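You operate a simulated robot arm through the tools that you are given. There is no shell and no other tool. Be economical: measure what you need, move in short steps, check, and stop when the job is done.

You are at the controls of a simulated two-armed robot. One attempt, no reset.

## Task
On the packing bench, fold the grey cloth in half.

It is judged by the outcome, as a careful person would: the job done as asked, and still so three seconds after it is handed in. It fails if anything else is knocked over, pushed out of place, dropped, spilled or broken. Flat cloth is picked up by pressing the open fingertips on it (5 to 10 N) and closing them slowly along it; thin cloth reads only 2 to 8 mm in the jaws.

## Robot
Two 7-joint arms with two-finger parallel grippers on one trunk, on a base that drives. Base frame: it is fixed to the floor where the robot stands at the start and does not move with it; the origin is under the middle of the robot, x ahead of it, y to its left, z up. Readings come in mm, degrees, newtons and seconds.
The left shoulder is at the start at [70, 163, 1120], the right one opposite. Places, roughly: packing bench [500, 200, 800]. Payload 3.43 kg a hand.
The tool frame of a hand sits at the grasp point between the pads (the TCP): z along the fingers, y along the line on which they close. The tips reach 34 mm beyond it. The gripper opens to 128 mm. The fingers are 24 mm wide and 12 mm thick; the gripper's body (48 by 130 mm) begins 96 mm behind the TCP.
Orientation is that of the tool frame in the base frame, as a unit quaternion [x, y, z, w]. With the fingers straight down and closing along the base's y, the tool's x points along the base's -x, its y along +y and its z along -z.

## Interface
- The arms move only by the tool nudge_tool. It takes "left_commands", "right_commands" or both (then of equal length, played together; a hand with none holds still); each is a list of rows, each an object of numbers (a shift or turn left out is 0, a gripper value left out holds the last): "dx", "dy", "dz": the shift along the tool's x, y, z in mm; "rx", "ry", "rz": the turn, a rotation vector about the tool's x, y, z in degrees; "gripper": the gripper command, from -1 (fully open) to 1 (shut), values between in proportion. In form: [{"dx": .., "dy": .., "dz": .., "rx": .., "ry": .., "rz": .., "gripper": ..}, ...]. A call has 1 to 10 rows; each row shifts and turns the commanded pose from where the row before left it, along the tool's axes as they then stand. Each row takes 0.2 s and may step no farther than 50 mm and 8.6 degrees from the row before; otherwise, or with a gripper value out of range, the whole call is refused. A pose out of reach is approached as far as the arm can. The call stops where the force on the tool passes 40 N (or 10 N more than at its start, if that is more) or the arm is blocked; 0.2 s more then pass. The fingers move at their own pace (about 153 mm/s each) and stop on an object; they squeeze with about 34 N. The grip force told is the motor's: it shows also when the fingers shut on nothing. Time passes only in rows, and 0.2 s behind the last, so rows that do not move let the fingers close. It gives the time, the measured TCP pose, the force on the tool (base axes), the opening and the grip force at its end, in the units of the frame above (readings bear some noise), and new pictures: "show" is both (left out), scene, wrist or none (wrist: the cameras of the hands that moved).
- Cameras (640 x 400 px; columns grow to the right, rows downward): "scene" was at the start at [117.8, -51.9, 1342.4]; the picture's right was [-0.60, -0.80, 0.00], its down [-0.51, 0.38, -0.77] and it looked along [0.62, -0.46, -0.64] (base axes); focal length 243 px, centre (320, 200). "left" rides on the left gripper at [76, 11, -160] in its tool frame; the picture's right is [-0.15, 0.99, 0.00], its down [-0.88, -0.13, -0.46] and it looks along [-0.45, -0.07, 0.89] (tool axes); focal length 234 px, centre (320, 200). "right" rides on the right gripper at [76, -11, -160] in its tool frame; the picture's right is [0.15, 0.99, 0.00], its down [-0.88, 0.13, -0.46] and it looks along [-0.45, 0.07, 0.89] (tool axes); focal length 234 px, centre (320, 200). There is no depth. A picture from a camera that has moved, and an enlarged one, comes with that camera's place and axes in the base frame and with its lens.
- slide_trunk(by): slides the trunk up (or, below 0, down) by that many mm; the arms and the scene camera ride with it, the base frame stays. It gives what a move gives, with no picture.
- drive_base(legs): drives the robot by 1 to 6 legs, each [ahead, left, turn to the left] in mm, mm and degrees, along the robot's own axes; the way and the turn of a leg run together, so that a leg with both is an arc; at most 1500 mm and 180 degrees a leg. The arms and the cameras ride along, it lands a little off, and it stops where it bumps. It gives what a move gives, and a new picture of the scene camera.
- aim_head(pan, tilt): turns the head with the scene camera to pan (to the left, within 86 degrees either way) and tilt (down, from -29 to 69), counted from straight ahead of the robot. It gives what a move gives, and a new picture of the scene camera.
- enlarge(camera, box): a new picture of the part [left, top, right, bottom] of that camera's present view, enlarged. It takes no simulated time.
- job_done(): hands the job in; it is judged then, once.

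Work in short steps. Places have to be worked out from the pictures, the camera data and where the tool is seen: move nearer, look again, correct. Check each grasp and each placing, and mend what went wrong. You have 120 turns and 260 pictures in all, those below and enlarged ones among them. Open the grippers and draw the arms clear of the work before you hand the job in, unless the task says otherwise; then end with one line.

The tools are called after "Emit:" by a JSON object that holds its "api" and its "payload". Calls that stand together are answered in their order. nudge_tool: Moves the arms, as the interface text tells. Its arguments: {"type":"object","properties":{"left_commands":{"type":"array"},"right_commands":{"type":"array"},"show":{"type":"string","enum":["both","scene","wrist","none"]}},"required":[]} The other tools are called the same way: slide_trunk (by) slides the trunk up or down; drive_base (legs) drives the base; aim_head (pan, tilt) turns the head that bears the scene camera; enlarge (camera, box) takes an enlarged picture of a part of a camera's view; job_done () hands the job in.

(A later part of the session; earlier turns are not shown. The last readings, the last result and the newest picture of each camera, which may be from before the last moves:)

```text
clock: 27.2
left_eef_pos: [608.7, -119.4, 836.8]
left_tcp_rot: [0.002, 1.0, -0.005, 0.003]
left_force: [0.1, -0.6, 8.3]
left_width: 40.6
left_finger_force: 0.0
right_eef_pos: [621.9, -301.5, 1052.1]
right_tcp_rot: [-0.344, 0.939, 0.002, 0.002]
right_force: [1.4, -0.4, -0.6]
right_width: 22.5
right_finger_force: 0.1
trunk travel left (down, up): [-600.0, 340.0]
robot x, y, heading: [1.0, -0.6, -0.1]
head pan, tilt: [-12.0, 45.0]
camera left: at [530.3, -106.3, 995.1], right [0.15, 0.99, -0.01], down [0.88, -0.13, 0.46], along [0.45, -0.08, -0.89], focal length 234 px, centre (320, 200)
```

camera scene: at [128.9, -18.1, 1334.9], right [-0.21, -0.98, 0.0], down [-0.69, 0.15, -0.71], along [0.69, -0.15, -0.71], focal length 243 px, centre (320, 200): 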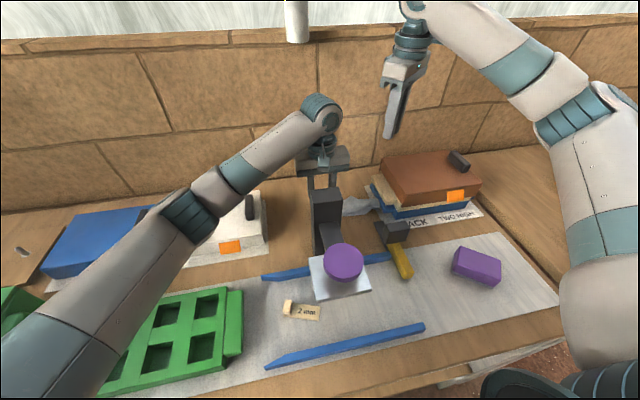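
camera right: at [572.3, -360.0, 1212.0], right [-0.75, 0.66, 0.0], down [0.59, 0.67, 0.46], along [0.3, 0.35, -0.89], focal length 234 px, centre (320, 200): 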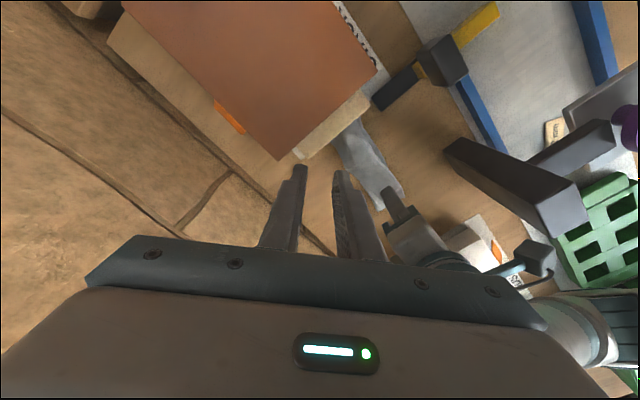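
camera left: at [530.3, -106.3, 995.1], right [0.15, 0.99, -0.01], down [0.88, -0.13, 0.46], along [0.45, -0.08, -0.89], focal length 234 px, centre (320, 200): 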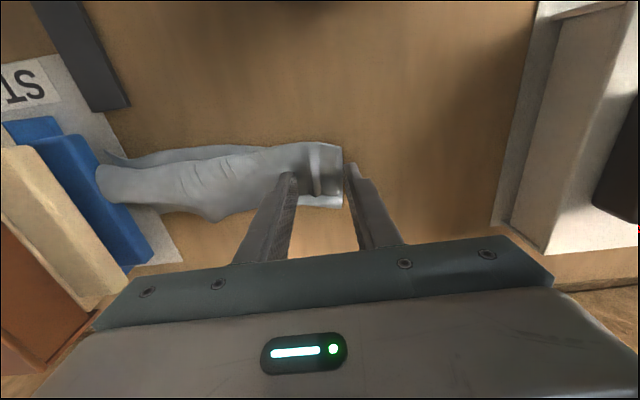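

Contact is 8 N, with the outer finger just at the cloth's end. I close slowly.

Emit:
{"api": "nudge_tool", "payload": {"left_commands": [{"gripper": 0.45}, {"gripper": 0.54}, {"gripper": 0.63}, {"gripper": 0.72}, {"gripper": 0.8}, {"gripper": 0.88}, {"gripper": 0.95}, {"gripper": 1}, {}, {}], "show": "wrist"}}

```text
clock: 29.4
left_eef_pos: [607.2, -118.9, 835.7]
left_tcp_rot: [0.003, 1.0, -0.006, 0.003]
left_force: [0.8, 0.4, 17.0]
left_width: 4.3
left_finger_force: 34.4
right_eef_pos: [621.7, -300.7, 1053.0]
right_tcp_rot: [-0.344, 0.939, 0.003, 0.002]
right_force: [0.1, 0.3, 0.7]
right_width: 22.4
right_finger_force: 0.1
trunk travel left (down, up): [-600.0, 340.0]
robot x, y, heading: [0.0, 1.1, 0.0]
head pan, tilt: [-12.0, 45.0]
camera left: at [529.7, -106.2, 995.1], right [0.15, 0.99, -0.01], down [0.88, -0.13, 0.46], along [0.45, -0.08, -0.89], focal length 234 px, centre (320, 200)
```

left: 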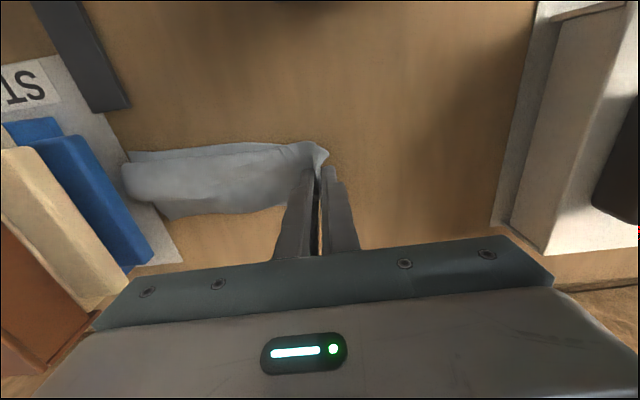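

A solid two-layer grip (4.3 mm). I lift 3 mm and draw the cloth 65 mm to the left, away from the lids.

Emit:
{"api": "nudge_tool", "payload": {"left_commands": [{"dz": -3}, {"dy": 10}, {"dy": 12}, {"dy": 14}, {"dy": 14}, {"dy": 15}, {}], "show": "both"}}

```text
clock: 31.0
left_eef_pos: [609.6, -55.2, 838.0]
left_tcp_rot: [0.003, 1.0, -0.004, 0.002]
left_force: [1.1, 0.2, 0.9]
left_width: 4.0
left_finger_force: 33.9
right_eef_pos: [623.1, -301.5, 1052.7]
right_tcp_rot: [-0.345, 0.939, 0.004, 0.002]
right_force: [0.7, -0.2, -0.7]
right_width: 22.3
right_finger_force: 0.1
trunk travel left (down, up): [-600.0, 340.0]
robot x, y, heading: [-3.8, 1.0, -0.2]
head pan, tilt: [-12.0, 45.0]
camera scene: at [129.0, -18.4, 1334.8], right [-0.21, -0.98, 0.0], down [-0.69, 0.15, -0.71], along [0.69, -0.15, -0.71], focal length 243 px, centre (320, 200)
camera left: at [531.8, -42.3, 996.7], right [0.15, 0.99, -0.01], down [0.88, -0.13, 0.46], along [0.45, -0.08, -0.89], focal length 234 px, centre (320, 200)
```

scene: 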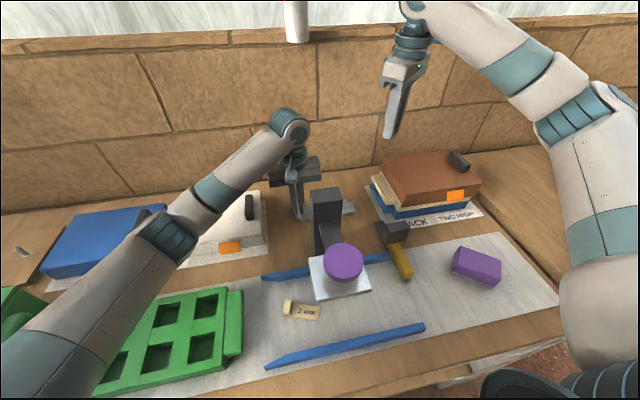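
left: 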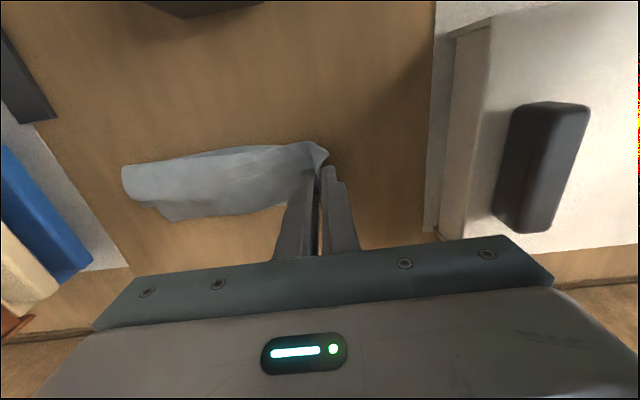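

The cloth is well clear and smoother now. I release gently, lift a little and check for clinging.

Emit:
{"api": "nudge_tool", "payload": {"left_commands": [{"dz": 2, "gripper": 0.9}, {"gripper": 0.8}, {"gripper": 0.65}, {"gripper": 0.5}, {"gripper": 0.4}, {}, {"dz": -10}, {"dz": -20}, {"dz": -40}, {}], "show": "wrist"}}

Emit:
{"api": "enlarge", "payload": {"camera": "left", "box": [100, 80, 400, 260]}}

```text
clock: 33.2
left_eef_pos: [610.8, -55.1, 907.4]
left_tcp_rot: [0.003, 1.0, -0.004, 0.001]
left_force: [0.0, 0.9, -0.6]
left_width: 38.3
left_finger_force: 0.0
right_eef_pos: [622.4, -299.7, 1051.2]
right_tcp_rot: [-0.344, 0.939, 0.004, 0.002]
right_force: [0.0, 0.0, 0.6]
right_width: 22.5
right_finger_force: 0.1
trunk travel left (down, up): [-600.0, 340.0]
robot x, y, heading: [1.2, 1.4, -0.1]
head pan, tilt: [-12.0, 45.0]
camera left: at [532.8, -42.0, 1065.9], right [0.15, 0.99, -0.01], down [0.88, -0.13, 0.46], along [0.45, -0.08, -0.89], focal length 234 px, centre (320, 200)
```

left: 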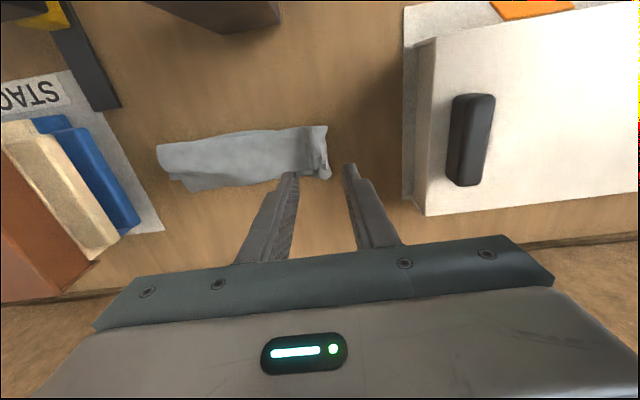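

```text
2.13 times, centred on (250, 170) of left
camera zoom: at [532.8, -42.0, 1065.9], right [0.15, 0.99, -0.01], down [0.88, -0.13, 0.46], along [0.45, -0.08, -0.89], focal length 500 px, centre (469, 264)
```

zoom: 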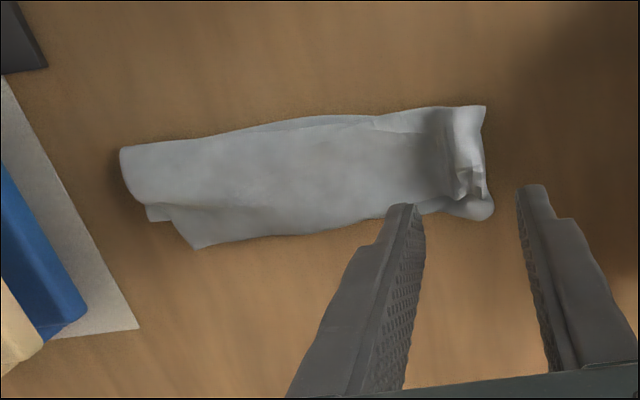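

The strip is full length (~200 mm) but only ~60 mm wide, so extra layers are tucked under. I raise the left hand back and bring the right camera to look before redoing it.

Emit:
{"api": "nudge_tool", "payload": {"left_commands": [{"dz": -40}, {"dy": 40, "dz": -20}, {"dy": 45}, {}, {}, {}], "right_commands": [{"rz": 8}, {"rz": 8, "dz": 30}, {"rz": 8, "dz": 30}, {"rz": 8, "dz": 20}, {"rz": 8, "dy": 35, "dz": 10}, {"dy": 35}], "show": "wrist"}}

Emit:
{"api": "enlarge", "payload": {"camera": "right", "box": [200, 0, 500, 190]}}

```text
clock: 34.6
left_eef_pos: [610.6, 31.0, 965.8]
left_tcp_rot: [0.003, 1.0, -0.006, 0.002]
left_force: [-0.5, 0.7, -1.2]
left_width: 38.4
left_finger_force: 0.0
right_eef_pos: [617.3, -228.9, 962.7]
right_tcp_rot: [-0.003, 1.0, 0.003, 0.0]
right_force: [-0.3, -0.3, -0.7]
right_width: 22.5
right_finger_force: 0.1
trunk travel left (down, up): [-600.0, 340.0]
robot x, y, heading: [0.4, 1.8, 0.1]
head pan, tilt: [-12.0, 45.0]
camera right: at [541.6, -241.5, 1123.6], right [-0.15, 0.99, 0.01], down [0.88, 0.13, 0.46], along [0.45, 0.07, -0.89], focal length 234 px, centre (320, 200)
camera left: at [532.6, 45.0, 1125.2], right [0.15, 0.99, -0.01], down [0.88, -0.13, 0.46], along [0.45, -0.08, -0.89], focal length 234 px, centre (320, 200)
```

right: 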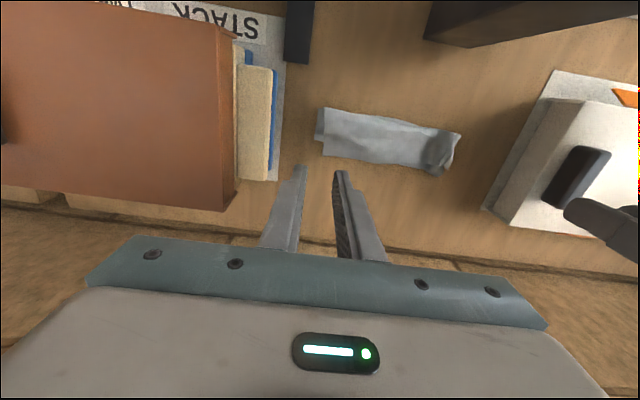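
left: 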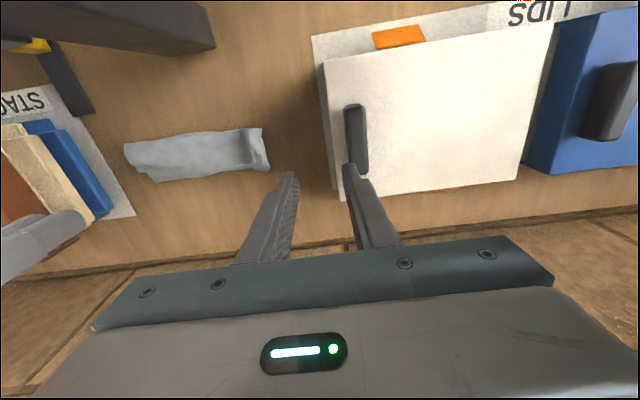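

```text
2.11 times, centred on (350, 95) of right
camera zoom: at [541.6, -241.5, 1123.6], right [-0.15, 0.99, 0.01], down [0.88, 0.13, 0.46], along [0.45, 0.07, -0.89], focal length 493 px, centre (257, 421)
```

zoom: 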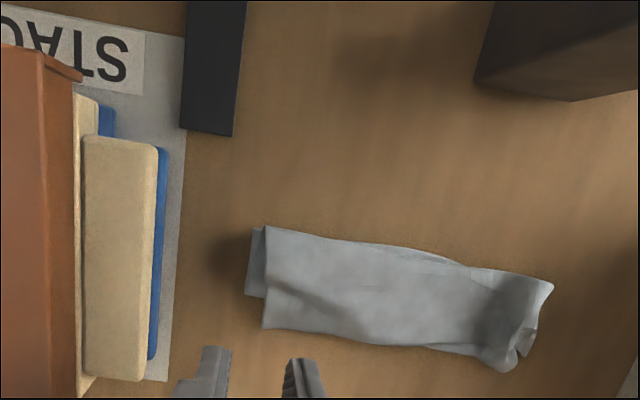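

I'll unfold and redo. The top layer's free edge is on the near side (x≈572), so I place the right hand over its middle at (588,−142) to pinch the top layer and turn it back.

Emit:
{"api": "nudge_tool", "payload": {"right_commands": [{"gripper": 0.5, "dy": 30}, {"dy": 30, "dx": 14}, {"dy": 27, "dx": 15}, {"dz": 45}, {"dz": 45}, {"dz": 15}, {}], "show": "wrist"}}

```text
clock: 36.2
left_eef_pos: [609.5, 32.4, 966.2]
left_tcp_rot: [0.003, 1.0, -0.005, 0.002]
left_force: [0.1, 0.1, -0.3]
left_width: 38.5
left_finger_force: 0.0
right_eef_pos: [588.1, -143.1, 856.5]
right_tcp_rot: [-0.003, 1.0, 0.004, 0.001]
right_force: [0.2, -0.2, -0.7]
right_width: 32.1
right_finger_force: 0.0
trunk travel left (down, up): [-600.0, 340.0]
robot x, y, heading: [-3.8, -2.7, -0.0]
head pan, tilt: [-12.0, 45.0]
camera right: at [511.5, -156.3, 1017.8], right [-0.15, 0.99, 0.01], down [0.88, 0.13, 0.46], along [0.45, 0.08, -0.89], focal length 234 px, centre (320, 200)
```

right: 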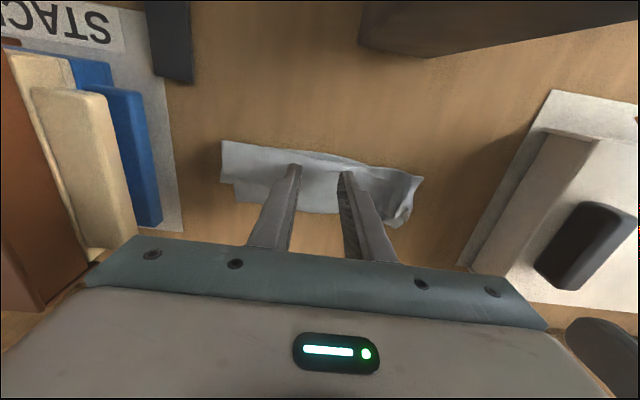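

Positioned just inside the free edge. I descend to contact and close slowly with light pressure.

Emit:
{"api": "nudge_tool", "payload": {"right_commands": [{"dz": 10}, {"dz": 5}, {"dz": 3}, {"dz": 1}, {}], "show": "none"}}

```text
clock: 37.4
left_eef_pos: [610.5, 31.6, 966.5]
left_tcp_rot: [0.003, 1.0, -0.004, 0.002]
left_force: [-0.3, 0.0, -0.8]
left_width: 38.2
left_finger_force: 0.0
right_eef_pos: [586.4, -143.5, 838.5]
right_tcp_rot: [-0.003, 1.0, 0.004, 0.001]
right_force: [-0.1, 0.6, -0.1]
right_width: 32.0
right_finger_force: 0.1
trunk travel left (down, up): [-600.0, 340.0]
robot x, y, heading: [-2.9, 1.6, -0.1]
head pan, tilt: [-12.0, 45.0]
```

Emit:
{"api": "nudge_tool", "payload": {"right_commands": [{"dz": 1}, {"dz": 1}, {"dz": 0.7}, {}, {}], "show": "none"}}

```text
clock: 38.6
left_eef_pos: [608.8, 32.6, 966.9]
left_tcp_rot: [0.003, 1.0, -0.005, 0.002]
left_force: [0.1, 0.9, 0.4]
left_width: 38.2
left_finger_force: 0.1
right_eef_pos: [586.5, -143.3, 836.3]
right_tcp_rot: [-0.003, 1.0, 0.003, 0.001]
right_force: [-0.3, -0.8, 2.5]
right_width: 31.9
right_finger_force: 0.1
trunk travel left (down, up): [-600.0, 340.0]
robot x, y, heading: [0.7, 0.9, 0.0]
head pan, tilt: [-12.0, 45.0]
```

Contact is 2.5 N. I add about 1 mm to reach 5–6 N and close slowly.

Emit:
{"api": "nudge_tool", "payload": {"right_commands": [{"dz": 0.8}, {"gripper": 0.57}, {"gripper": 0.64}, {"gripper": 0.71}, {"gripper": 0.78}, {"gripper": 0.85}, {"gripper": 0.92}, {"gripper": 1}, {}, {"dz": -8}], "show": "wrist"}}

```text
clock: 40.8
left_eef_pos: [608.7, 31.7, 966.3]
left_tcp_rot: [0.003, 1.0, -0.005, 0.002]
left_force: [0.6, -0.5, -0.8]
left_width: 38.2
left_finger_force: 0.0
right_eef_pos: [586.4, -141.7, 844.5]
right_tcp_rot: [-0.003, 1.0, 0.003, 0.001]
right_force: [0.1, 0.1, 0.0]
right_width: 2.8
right_finger_force: 33.7
trunk travel left (down, up): [-600.0, 340.0]
robot x, y, heading: [-0.5, 0.2, 0.3]
head pan, tilt: [-12.0, 45.0]
camera right: at [512.2, -154.8, 1004.6], right [-0.15, 0.99, 0.01], down [0.88, 0.13, 0.46], along [0.45, 0.07, -0.89], focal length 234 px, centre (320, 200)
```

right: 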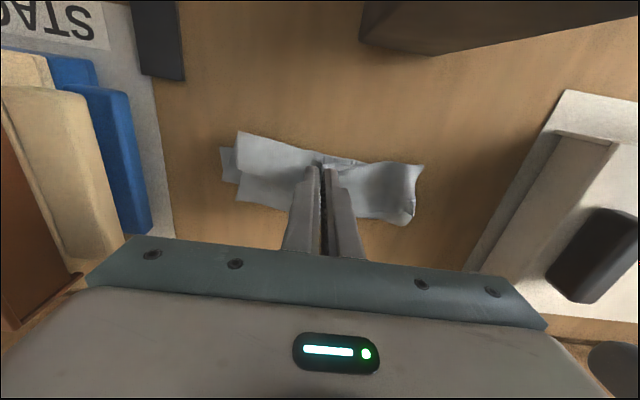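

The grip holds (2.8 mm) and the top layer shifts separately from the lower one. I lift it over and carry it toward the wall.

Emit:
{"api": "nudge_tool", "payload": {"right_commands": [{"dz": -20}, {"dz": -20, "dx": -10}, {"dz": -15, "dx": -20}, {"dx": -25}, {"dx": -25}, {"dx": -20, "dz": 10}, {"dx": -15, "dz": 15}, {}]}}

```text
clock: 42.6
left_eef_pos: [609.8, 32.2, 966.6]
left_tcp_rot: [0.002, 1.0, -0.004, 0.001]
left_force: [0.2, -0.1, -0.5]
left_width: 38.5
left_finger_force: 0.1
right_eef_pos: [702.8, -140.7, 874.7]
right_tcp_rot: [-0.002, 1.0, 0.004, 0.0]
right_force: [-0.5, 0.3, -0.8]
right_width: 2.8
right_finger_force: 33.6
trunk travel left (down, up): [-600.0, 340.0]
robot x, y, heading: [0.4, 0.5, 0.0]
head pan, tilt: [-12.0, 45.0]
camera scene: at [128.7, -18.0, 1334.9], right [-0.21, -0.98, 0.0], down [-0.69, 0.15, -0.71], along [0.69, -0.15, -0.71], focal length 243 px, centre (320, 200)
camera right: at [626.8, -153.9, 1034.9], right [-0.15, 0.99, 0.01], down [0.88, 0.13, 0.46], along [0.45, 0.08, -0.89], focal length 234 px, centre (320, 200)
```

scene: 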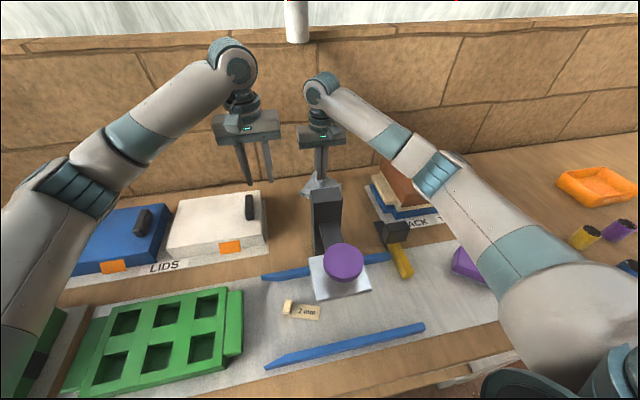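
right: 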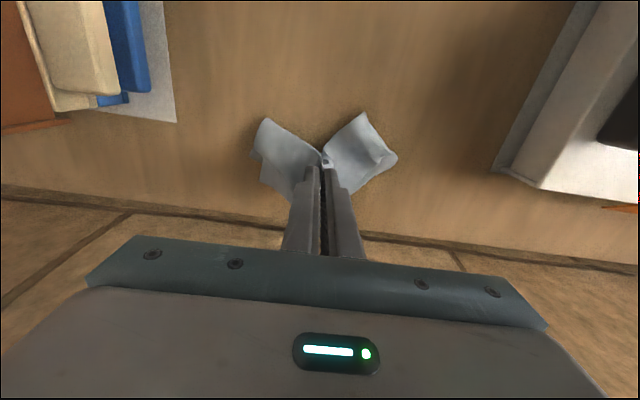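

Both layers came along and the cloth hangs from its middle. I raise it to see its state clearly.

Emit:
{"api": "nudge_tool", "payload": {"right_commands": [{"dz": -40}, {"dz": -45}, {"dz": -45}, {"dz": -40}, {}, {}], "show": "none"}}

Emit:
{"api": "enlarge", "payload": {"camera": "scene", "box": [220, 60, 420, 220]}}

Emit:
{"api": "enlarge", "payload": {"camera": "left", "box": [0, 0, 640, 400]}}

```text
clock: 44.0
left_eef_pos: [609.3, 32.5, 966.6]
left_tcp_rot: [0.002, 1.0, -0.004, 0.002]
left_force: [0.3, -0.3, 0.4]
left_width: 38.2
left_finger_force: 0.0
right_eef_pos: [701.0, -141.4, 1043.8]
right_tcp_rot: [-0.002, 1.0, 0.004, 0.001]
right_force: [-0.2, 0.0, -0.1]
right_width: 2.8
right_finger_force: 34.3
trunk travel left (down, up): [-600.0, 340.0]
robot x, y, heading: [-0.0, -1.9, 0.0]
head pan, tilt: [-12.0, 45.0]
```

```text
2.50 times, centred on (320, 140) of scene
camera zoom: at [128.7, -17.8, 1334.9], right [-0.21, -0.98, 0.0], down [-0.69, 0.15, -0.71], along [0.69, -0.15, -0.71], focal length 607 px, centre (320, 350)
```

zoom: 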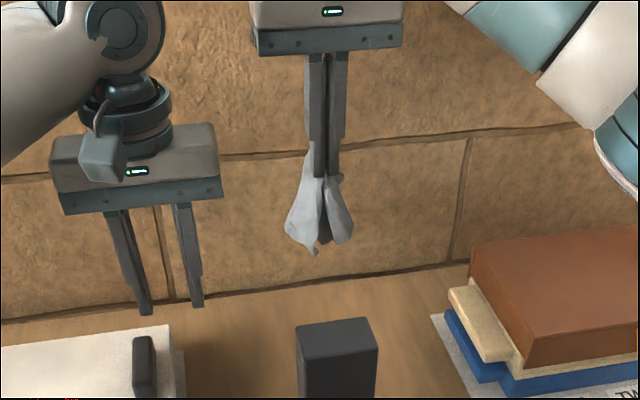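

```text
1.00 times, centred on (320, 200) of left
camera zoom: at [532.2, 44.4, 1125.4], right [0.15, 0.99, -0.01], down [0.88, -0.13, 0.46], along [0.45, -0.08, -0.89], focal length 234 px, centre (320, 200)
```

zoom: 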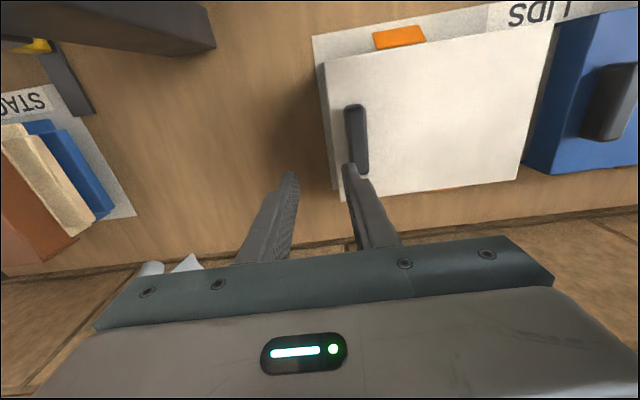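

It hangs as a folded bundle, crease down. I'll lay it out by letting the crease touch near the wall side and drawing the hand back toward the robot while lowering. After that I'll pull the ends apart to straighten it.

Emit:
{"api": "nudge_tool", "payload": {"right_commands": [{"dz": 45, "dx": -8}, {"dz": 40}, {"dz": 35}, {"dz": 18, "dx": 20}, {"dz": 18, "dx": 22}, {"dz": 18, "dx": 25}, {"dz": 15, "dx": 25}, {"dz": 12, "dx": 20}, {"dx": 5}, {}]}}

```text
clock: 46.2
left_eef_pos: [610.6, 31.8, 965.8]
left_tcp_rot: [0.002, 1.0, -0.005, 0.001]
left_force: [0.4, 0.7, -0.1]
left_width: 38.5
left_finger_force: 0.1
right_eef_pos: [593.9, -142.9, 842.3]
right_tcp_rot: [-0.003, 1.0, 0.003, 0.001]
right_force: [0.4, 0.1, -0.5]
right_width: 2.8
right_finger_force: 34.0
trunk travel left (down, up): [-600.0, 340.0]
robot x, y, heading: [-2.7, 1.8, -0.3]
head pan, tilt: [-12.0, 45.0]
camera scene: at [129.1, -18.0, 1334.9], right [-0.21, -0.98, 0.0], down [-0.69, 0.15, -0.71], along [0.69, -0.15, -0.71], focal length 243 px, centre (320, 200)
camera right: at [519.0, -154.9, 1003.5], right [-0.15, 0.99, 0.01], down [0.88, 0.13, 0.46], along [0.45, 0.08, -0.89], focal length 234 px, centre (320, 200)
```

scene: 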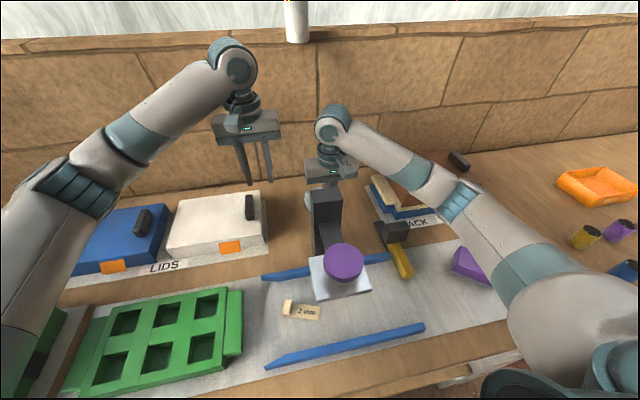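
right: 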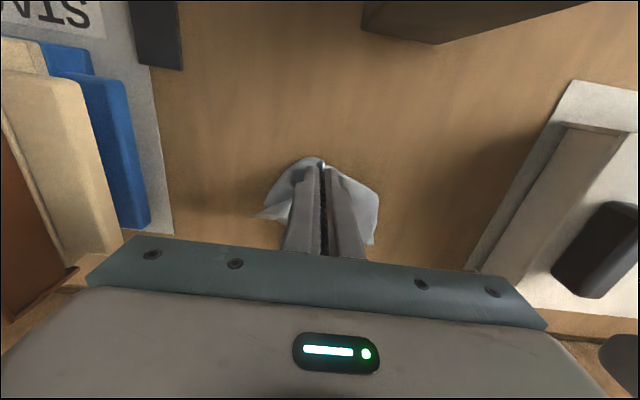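

It lies trailing behind the grip. I release, lift straight up, and look.

Emit:
{"api": "nudge_tool", "payload": {"right_commands": [{"dz": 5, "gripper": 0.9}, {"gripper": 0.75}, {"gripper": 0.6}, {"gripper": 0.45}, {}, {"dz": -8}, {"dz": -15}, {"dz": -30}, {"dz": -45}, {"dz": -45, "dx": 5}], "show": "wrist"}}

Emit:
{"api": "enlarge", "payload": {"camera": "right", "box": [180, 80, 480, 260]}}

```text
clock: 48.4
left_eef_pos: [609.0, 32.9, 967.3]
left_tcp_rot: [0.003, 1.0, -0.003, 0.002]
left_force: [0.0, 0.1, -1.0]
left_width: 38.4
left_finger_force: 0.0
right_eef_pos: [587.7, -142.2, 982.4]
right_tcp_rot: [-0.003, 1.0, 0.003, 0.0]
right_force: [0.0, 0.0, -0.1]
right_width: 35.2
right_finger_force: 0.0
trunk travel left (down, up): [-600.0, 340.0]
robot x, y, heading: [-1.4, 1.8, 0.2]
head pan, tilt: [-12.0, 45.0]
camera right: at [512.0, -155.1, 1142.2], right [-0.15, 0.99, 0.01], down [0.88, 0.13, 0.46], along [0.45, 0.07, -0.89], focal length 234 px, centre (320, 200)
```

right: 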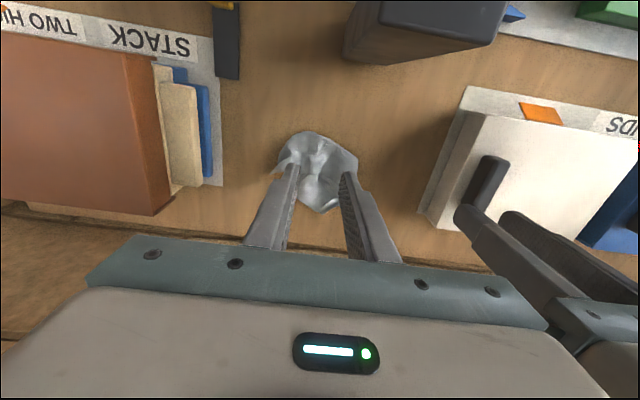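

```text
2.13 times, centred on (330, 170) of right
camera zoom: at [512.0, -155.1, 1142.2], right [-0.15, 0.99, 0.01], down [0.88, 0.13, 0.46], along [0.45, 0.07, -0.89], focal length 500 px, centre (299, 264)
```

zoom: 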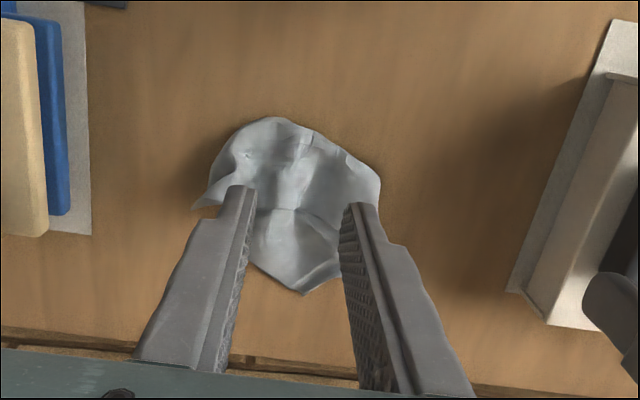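

The cloth is a loose heap now. I move the right hand aside and use the left camera for an unobstructed view, to find corners to spread.

Emit:
{"api": "nudge_tool", "payload": {"left_commands": [{"dz": -30, "dx": 10}, {"dy": -35}, {}, {}], "right_commands": [{"dz": -40}, {"dy": -45, "dz": -20}, {"dy": -50}, {"dy": -45}]}}

Emit:
{"api": "enlarge", "payload": {"camera": "left", "box": [120, 60, 330, 200]}}

Emit:
{"api": "enlarge", "payload": {"camera": "right", "box": [300, 80, 540, 230]}}

```text
clock: 49.4
left_eef_pos: [599.8, -4.3, 995.8]
left_tcp_rot: [0.003, 1.0, -0.004, 0.002]
left_force: [0.4, 0.4, 0.0]
left_width: 38.7
left_finger_force: 0.2
right_eef_pos: [587.9, -285.1, 1040.2]
right_tcp_rot: [-0.002, 1.0, 0.004, 0.001]
right_force: [-0.3, -0.9, -1.2]
right_width: 35.0
right_finger_force: 0.2
trunk travel left (down, up): [-600.0, 340.0]
robot x, y, heading: [0.9, 1.3, 0.1]
head pan, tilt: [-12.0, 45.0]
camera scene: at [128.2, -19.6, 1335.0], right [-0.21, -0.98, 0.0], down [-0.69, 0.15, -0.71], along [0.69, -0.15, -0.71], focal length 243 px, centre (320, 200)
camera right: at [512.9, -298.3, 1200.7], right [-0.15, 0.99, 0.01], down [0.88, 0.13, 0.46], along [0.45, 0.08, -0.89], focal length 234 px, centre (320, 200)
camera left: at [522.9, 8.0, 1154.8], right [0.15, 0.99, -0.01], down [0.88, -0.13, 0.46], along [0.45, -0.08, -0.89], focal length 234 px, centre (320, 200)
```

scene: 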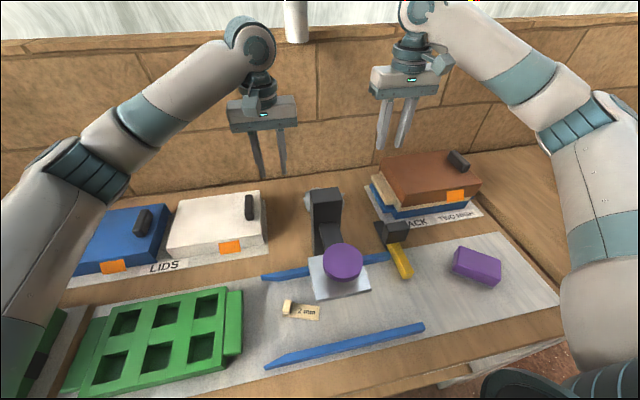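
right: 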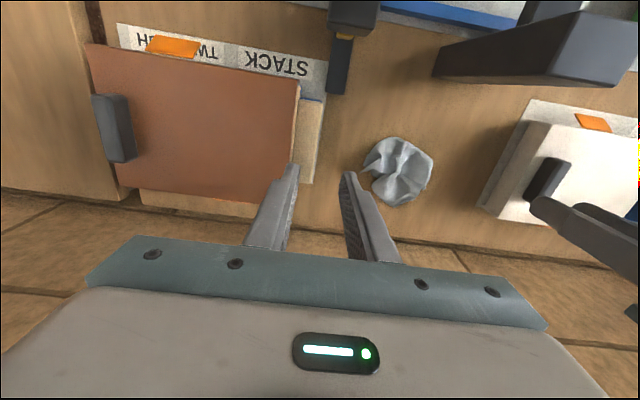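
left: 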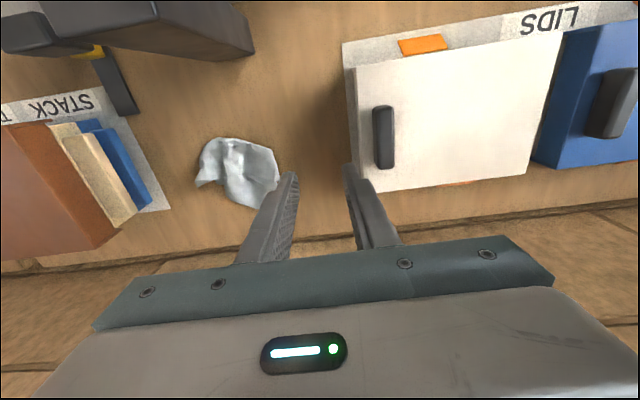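

```text
2.86 times, centred on (225, 130) of left
camera zoom: at [522.9, 8.0, 1154.8], right [0.15, 0.99, -0.01], down [0.88, -0.13, 0.46], along [0.45, -0.08, -0.89], focal length 669 px, centre (591, 400)
```

zoom: 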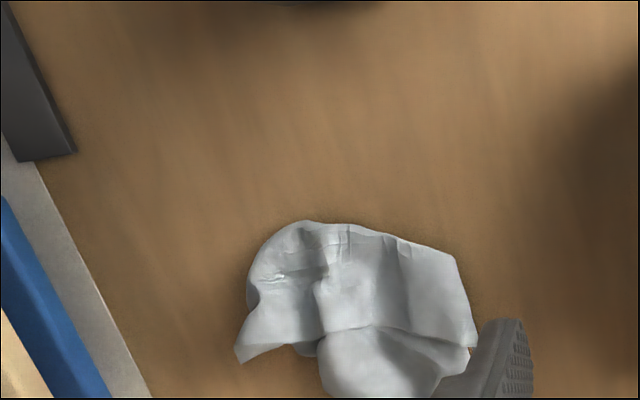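

```text
2.67 times, centred on (420, 155) of right
camera zoom: at [512.9, -298.3, 1200.7], right [-0.15, 0.99, 0.01], down [0.88, 0.13, 0.46], along [0.45, 0.08, -0.89], focal length 624 px, centre (53, 320)
```

zoom: 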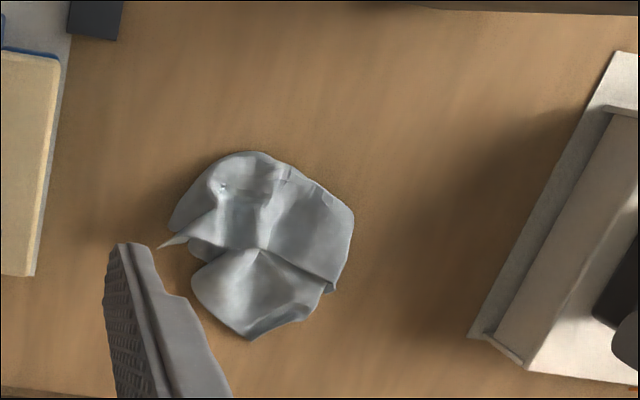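

One corner (A) sticks up at about (640,−206,822) and another (B) near (655,−80,815). I bring the right hand over A and yaw it so the fingers will close along x around the corner.

Emit:
{"api": "nudge_tool", "payload": {"right_commands": [{"dx": -18, "dy": 28}, {"dx": -18, "dy": 28, "gripper": 0.3}, {"dx": -17, "dy": 26}, {"rz": -8.5}, {"rz": -8.5}, {"rz": -8.5}, {"rz": -8.5}, {"rz": -8.5}, {"rz": -8.5}, {"rz": -8.5}], "show": "none"}}

Emit:
{"api": "nudge_tool", "payload": {"right_commands": [{"rz": -8.5}, {"rz": -8.5}, {"rz": -8.5}, {"rz": -5, "dz": 30}, {"dz": 45}, {"dz": 45}, {"dz": 45}, {}]}}

```text
clock: 51.6
left_eef_pos: [601.8, -3.4, 994.3]
left_tcp_rot: [0.002, 1.0, -0.005, 0.002]
left_force: [0.1, 0.1, 0.1]
left_width: 38.3
left_finger_force: 0.1
right_eef_pos: [642.8, -201.2, 1041.3]
right_tcp_rot: [-0.499, 0.866, 0.002, 0.003]
right_force: [0.3, -0.5, 0.3]
right_width: 44.9
right_finger_force: 0.1
trunk travel left (down, up): [-600.0, 340.0]
robot x, y, heading: [0.2, -0.2, 0.1]
head pan, tilt: [-12.0, 45.0]
```

```text
clock: 53.4
left_eef_pos: [601.4, -2.4, 995.7]
left_tcp_rot: [0.003, 1.0, -0.005, 0.002]
left_force: [0.7, -0.7, 0.5]
left_width: 38.0
left_finger_force: 0.0
right_eef_pos: [643.4, -199.5, 876.8]
right_tcp_rot: [0.709, -0.705, -0.002, -0.004]
right_force: [0.4, 0.4, 0.6]
right_width: 44.6
right_finger_force: 0.1
trunk travel left (down, up): [-600.0, 340.0]
robot x, y, heading: [-0.5, -0.7, -0.0]
head pan, tilt: [-12.0, 45.0]
camera scene: at [128.5, -17.6, 1335.0], right [-0.21, -0.98, 0.0], down [-0.69, 0.15, -0.71], along [0.69, -0.15, -0.71], focal length 243 px, centre (320, 200)
camera right: at [654.4, -276.4, 1037.2], right [-0.99, -0.15, 0.0], down [-0.14, 0.88, 0.46], along [-0.07, 0.46, -0.89], focal length 234 px, centre (320, 200)
```

scene: 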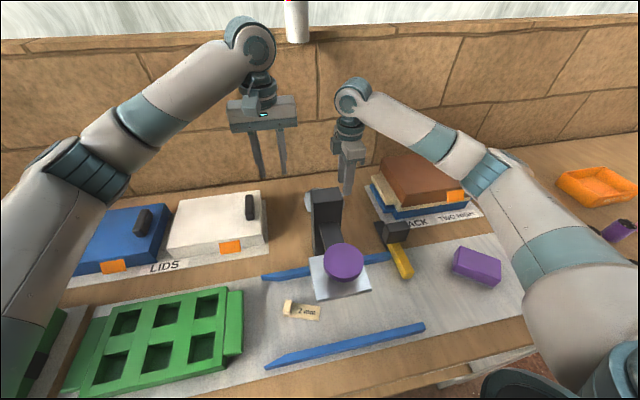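
right: 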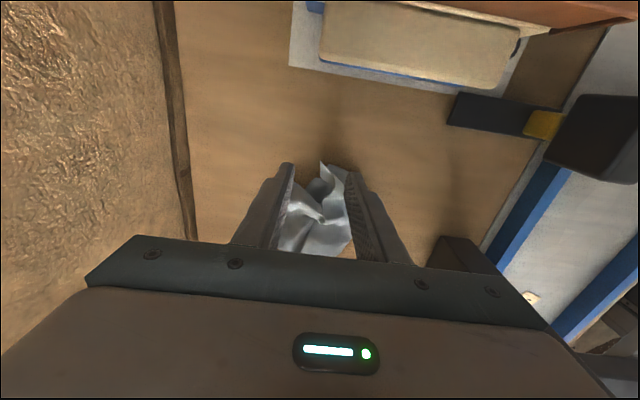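

Corner A shows between the fingers as planned. I descend so the tips are at about z 811 and close on the corner.

Emit:
{"api": "nudge_tool", "payload": {"right_commands": [{"dz": 15}, {"dz": 12}, {"dz": 5}, {"gripper": 0.5}, {"gripper": 0.65}, {"gripper": 0.8}, {"gripper": 1}, {}, {}], "show": "wrist"}}

```text
clock: 55.4
left_eef_pos: [601.1, -3.3, 994.9]
left_tcp_rot: [0.002, 1.0, -0.004, 0.001]
left_force: [0.8, -0.5, 0.8]
left_width: 38.5
left_finger_force: 0.0
right_eef_pos: [642.9, -200.4, 844.8]
right_tcp_rot: [0.709, -0.705, -0.002, -0.003]
right_force: [-0.4, 0.5, 0.8]
right_width: 0.0
right_finger_force: 32.6
trunk travel left (down, up): [-600.0, 340.0]
robot x, y, heading: [-0.7, -1.1, -0.1]
head pan, tilt: [-12.0, 45.0]
camera right: at [654.6, -277.0, 1004.5], right [-0.99, -0.15, 0.0], down [-0.14, 0.88, 0.46], along [-0.07, 0.46, -0.89], focal length 234 px, centre (320, 200)
```

right: 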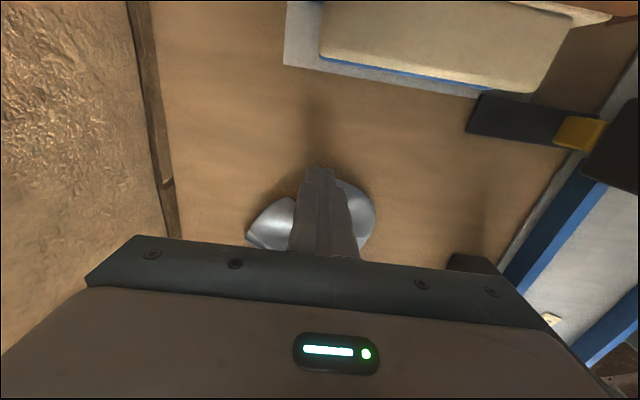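

Empty (0.0 mm). I reopen and look from slightly higher.

Emit:
{"api": "nudge_tool", "payload": {"right_commands": [{"gripper": 0.6}, {"gripper": 0.3}, {"dz": -15}, {}], "show": "none"}}

Emit:
{"api": "enlarge", "payload": {"camera": "right", "box": [220, 120, 420, 270]}}

Emit:
{"api": "enlarge", "payload": {"camera": "left", "box": [120, 80, 330, 220]}}

```text
clock: 56.4
left_eef_pos: [601.8, -2.6, 995.6]
left_tcp_rot: [0.003, 1.0, -0.004, 0.001]
left_force: [-0.7, -0.5, 0.1]
left_width: 38.4
left_finger_force: 0.1
right_eef_pos: [641.7, -200.7, 859.3]
right_tcp_rot: [0.709, -0.705, -0.002, -0.003]
right_force: [-0.1, 0.2, 0.3]
right_width: 44.9
right_finger_force: 0.1
trunk travel left (down, up): [-600.0, 340.0]
robot x, y, heading: [4.0, -0.4, 0.1]
head pan, tilt: [-12.0, 45.0]
```

```text
2.67 times, centred on (320, 195) of right
camera zoom: at [653.7, -276.8, 1019.6], right [-0.99, -0.15, 0.0], down [-0.14, 0.88, 0.46], along [-0.07, 0.46, -0.89], focal length 624 px, centre (320, 213)
```

zoom: 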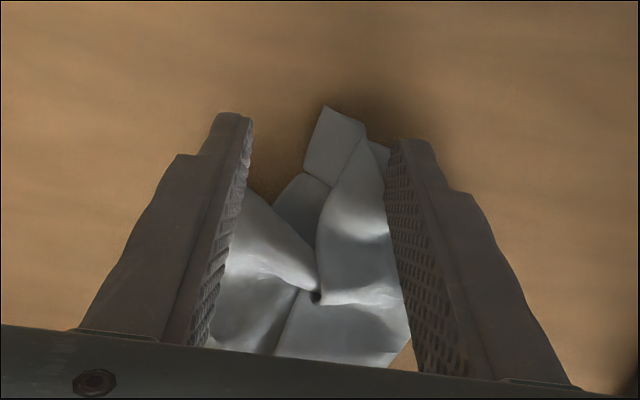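

```text
2.86 times, centred on (225, 150) of left
camera zoom: at [523.8, 9.2, 1154.3], right [0.15, 0.99, -0.01], down [0.88, -0.13, 0.46], along [0.45, -0.08, -0.89], focal length 669 px, centre (591, 343)
```

zoom: 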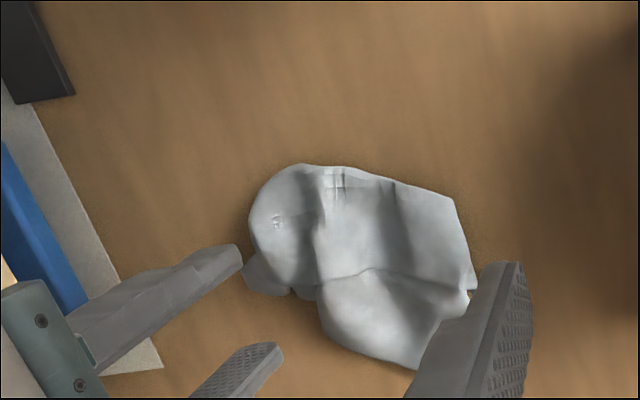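

The corner flap still lies between the fingers, just lower. I go down to light table contact and close again.

Emit:
{"api": "nudge_tool", "payload": {"right_commands": [{"dz": 12}, {"dz": 8}, {"dz": 2}, {"dz": 1}, {}], "show": "none"}}

```text
clock: 57.6
left_eef_pos: [601.4, -2.9, 996.6]
left_tcp_rot: [0.003, 1.0, -0.005, 0.002]
left_force: [-0.2, 0.5, 0.6]
left_width: 38.3
left_finger_force: 0.1
right_eef_pos: [641.4, -199.8, 835.9]
right_tcp_rot: [0.709, -0.705, -0.001, -0.004]
right_force: [-0.2, -1.3, 9.8]
right_width: 44.7
right_finger_force: 0.0
trunk travel left (down, up): [-600.0, 340.0]
robot x, y, heading: [-0.2, 0.4, 0.0]
head pan, tilt: [-12.0, 45.0]
```

Contact at 9.8 N. I close slowly.

Emit:
{"api": "nudge_tool", "payload": {"right_commands": [{"gripper": 0.4, "dz": -0.3}, {"gripper": 0.5}, {"gripper": 0.6}, {"gripper": 0.7}, {"gripper": 0.8}, {"gripper": 0.9}, {"gripper": 1}, {}, {}], "show": "wrist"}}

```text
clock: 59.6
left_eef_pos: [600.2, -2.3, 995.5]
left_tcp_rot: [0.003, 1.0, -0.004, 0.002]
left_force: [0.0, 0.2, 0.5]
left_width: 38.2
left_finger_force: 0.0
right_eef_pos: [642.4, -199.3, 835.8]
right_tcp_rot: [0.709, -0.705, -0.002, -0.004]
right_force: [3.3, 0.1, 12.2]
right_width: 2.7
right_finger_force: 33.8
trunk travel left (down, up): [-600.0, 340.0]
robot x, y, heading: [-0.7, 2.6, 0.0]
head pan, tilt: [-12.0, 45.0]
camera right: at [653.4, -276.7, 996.5], right [-0.99, -0.15, 0.0], down [-0.14, 0.88, 0.46], along [-0.07, 0.46, -0.89], focal length 234 px, centre (320, 200)
```

right: 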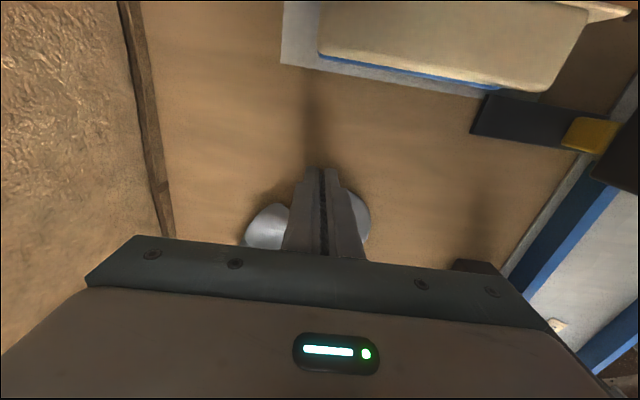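

Gripped (2.7 mm). I lift it high to see how it hangs.

Emit:
{"api": "nudge_tool", "payload": {"right_commands": [{"dz": -30}, {"dz": -45}, {"dz": -45}, {"dz": -45}, {"dz": -45}, {"dz": -40}, {}, {}, {}], "show": "scene"}}

Emit:
{"api": "enlarge", "payload": {"camera": "scene", "box": [260, 40, 460, 220]}}

```text
clock: 61.6
left_eef_pos: [601.4, -3.6, 995.4]
left_tcp_rot: [0.003, 1.0, -0.005, 0.001]
left_force: [-0.7, -0.3, 0.0]
left_width: 38.7
left_finger_force: 0.0
right_eef_pos: [640.8, -201.0, 1084.9]
right_tcp_rot: [0.709, -0.705, -0.001, -0.003]
right_force: [0.2, 0.2, -0.5]
right_width: 2.6
right_finger_force: 34.3
trunk travel left (down, up): [-600.0, 340.0]
robot x, y, heading: [-2.3, -0.1, -0.0]
head pan, tilt: [-12.0, 45.0]
camera scene: at [129.1, -18.0, 1334.9], right [-0.21, -0.98, 0.0], down [-0.69, 0.15, -0.71], along [0.69, -0.15, -0.71], focal length 243 px, centre (320, 200)
```

scene: 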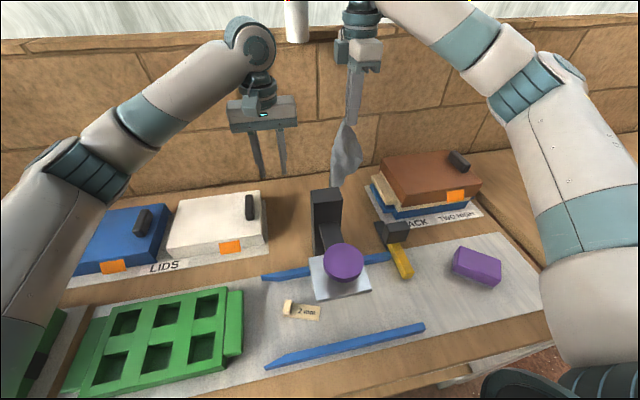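

```text
2.22 times, centred on (360, 130) of scene
camera zoom: at [129.1, -18.0, 1334.9], right [-0.21, -0.98, 0.0], down [-0.69, 0.15, -0.71], along [0.69, -0.15, -0.71], focal length 540 px, centre (231, 356)
```

zoom: 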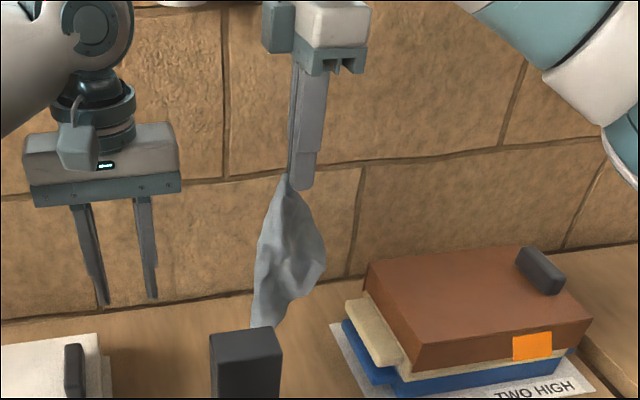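

It hangs as a long piece about 200 mm, reaching z≈850. I'll lay it down lengthwise: shift the hand left to y≈−75 (left hand moves aside), then lower while drawing back to the right.

Emit:
{"api": "nudge_tool", "payload": {"left_commands": [{"dy": 45}, {"dy": 45}, {"dy": 40}, {}, {}, {}], "right_commands": [{"dz": -5}, {"dx": 0}, {"dx": -40}, {"dx": -45}, {"dx": -40}, {}], "show": "scene"}}

Emit:
{"api": "enlarge", "payload": {"camera": "left", "box": [0, 0, 640, 400]}}

```text
clock: 63.0
left_eef_pos: [600.1, 127.9, 994.3]
left_tcp_rot: [0.002, 1.0, -0.005, 0.002]
left_force: [0.6, -0.4, 0.0]
left_width: 38.3
left_finger_force: 0.1
right_eef_pos: [641.9, -76.1, 1091.2]
right_tcp_rot: [0.709, -0.705, -0.003, -0.004]
right_force: [0.0, 0.3, -1.0]
right_width: 2.6
right_finger_force: 34.0
trunk travel left (down, up): [-600.0, 340.0]
robot x, y, heading: [1.9, -0.6, 0.2]
head pan, tilt: [-12.0, 45.0]
camera scene: at [128.9, -18.8, 1334.9], right [-0.21, -0.98, 0.0], down [-0.69, 0.15, -0.71], along [0.69, -0.15, -0.71], focal length 243 px, centre (320, 200)
```

scene: 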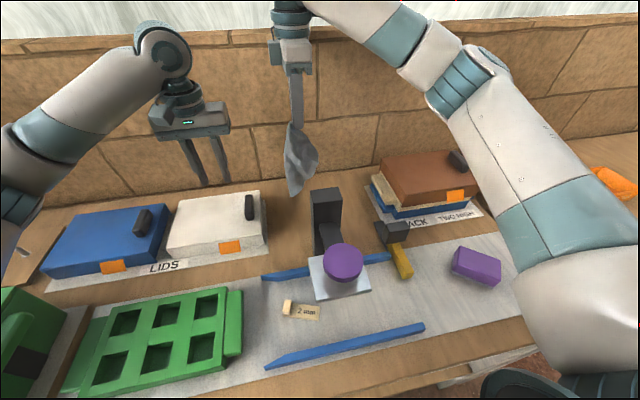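

```text
1.00 times, centred on (320, 200) of left
camera zoom: at [523.4, 140.4, 1153.4], right [0.15, 0.99, -0.01], down [0.88, -0.13, 0.46], along [0.45, -0.08, -0.89], focal length 234 px, centre (320, 200)
```

zoom: 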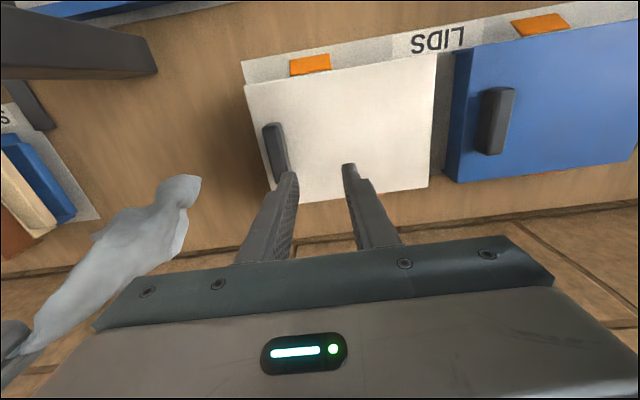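

The cloth hangs as a narrow strip. I lay it down now, lowering while drawing the right hand toward −y.

Emit:
{"api": "nudge_tool", "payload": {"right_commands": [{"dz": 30}, {"dz": 30, "dx": 2}, {"dz": 25, "dx": 10}, {"dz": 25, "dx": 15}, {"dz": 25, "dx": 20}, {"dz": 25, "dx": 22}, {"dz": 25, "dx": 25}, {"dz": 22, "dx": 25}, {"dz": 20, "dx": 20}, {"dz": 15, "dx": 12}], "show": "scene"}}

Emit:
{"api": "enlarge", "payload": {"camera": "left", "box": [0, 60, 320, 260]}}

```text
clock: 65.2
left_eef_pos: [600.8, 127.3, 994.7]
left_tcp_rot: [0.003, 1.0, -0.005, 0.002]
left_force: [-1.1, -0.2, 0.0]
left_width: 38.4
left_finger_force: 0.2
right_eef_pos: [641.6, -223.4, 847.1]
right_tcp_rot: [0.709, -0.706, -0.002, -0.003]
right_force: [0.4, 0.4, -0.3]
right_width: 2.8
right_finger_force: 33.9
trunk travel left (down, up): [-600.0, 340.0]
robot x, y, heading: [0.1, 1.3, -0.1]
head pan, tilt: [-12.0, 45.0]
camera scene: at [129.1, -18.4, 1334.9], right [-0.21, -0.98, 0.0], down [-0.69, 0.15, -0.71], along [0.69, -0.15, -0.71], focal length 243 px, centre (320, 200)
```

scene: 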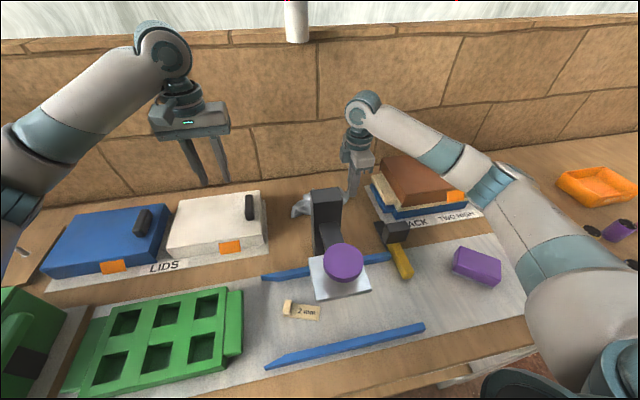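

```text
2.00 times, centred on (160, 160) of left
camera zoom: at [523.5, 140.6, 1153.3], right [0.15, 0.99, -0.01], down [0.88, -0.13, 0.46], along [0.45, -0.08, -0.89], focal length 468 px, centre (640, 280)
```

zoom: 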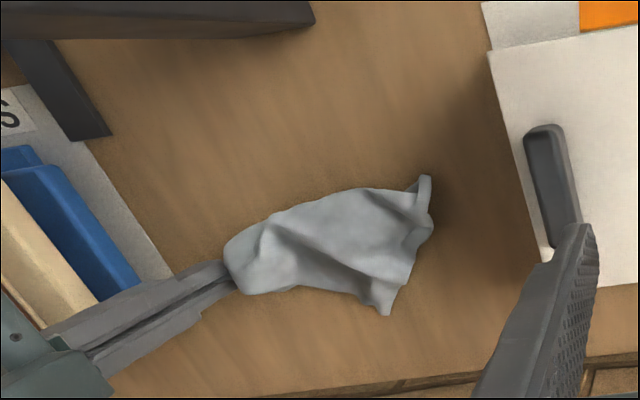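

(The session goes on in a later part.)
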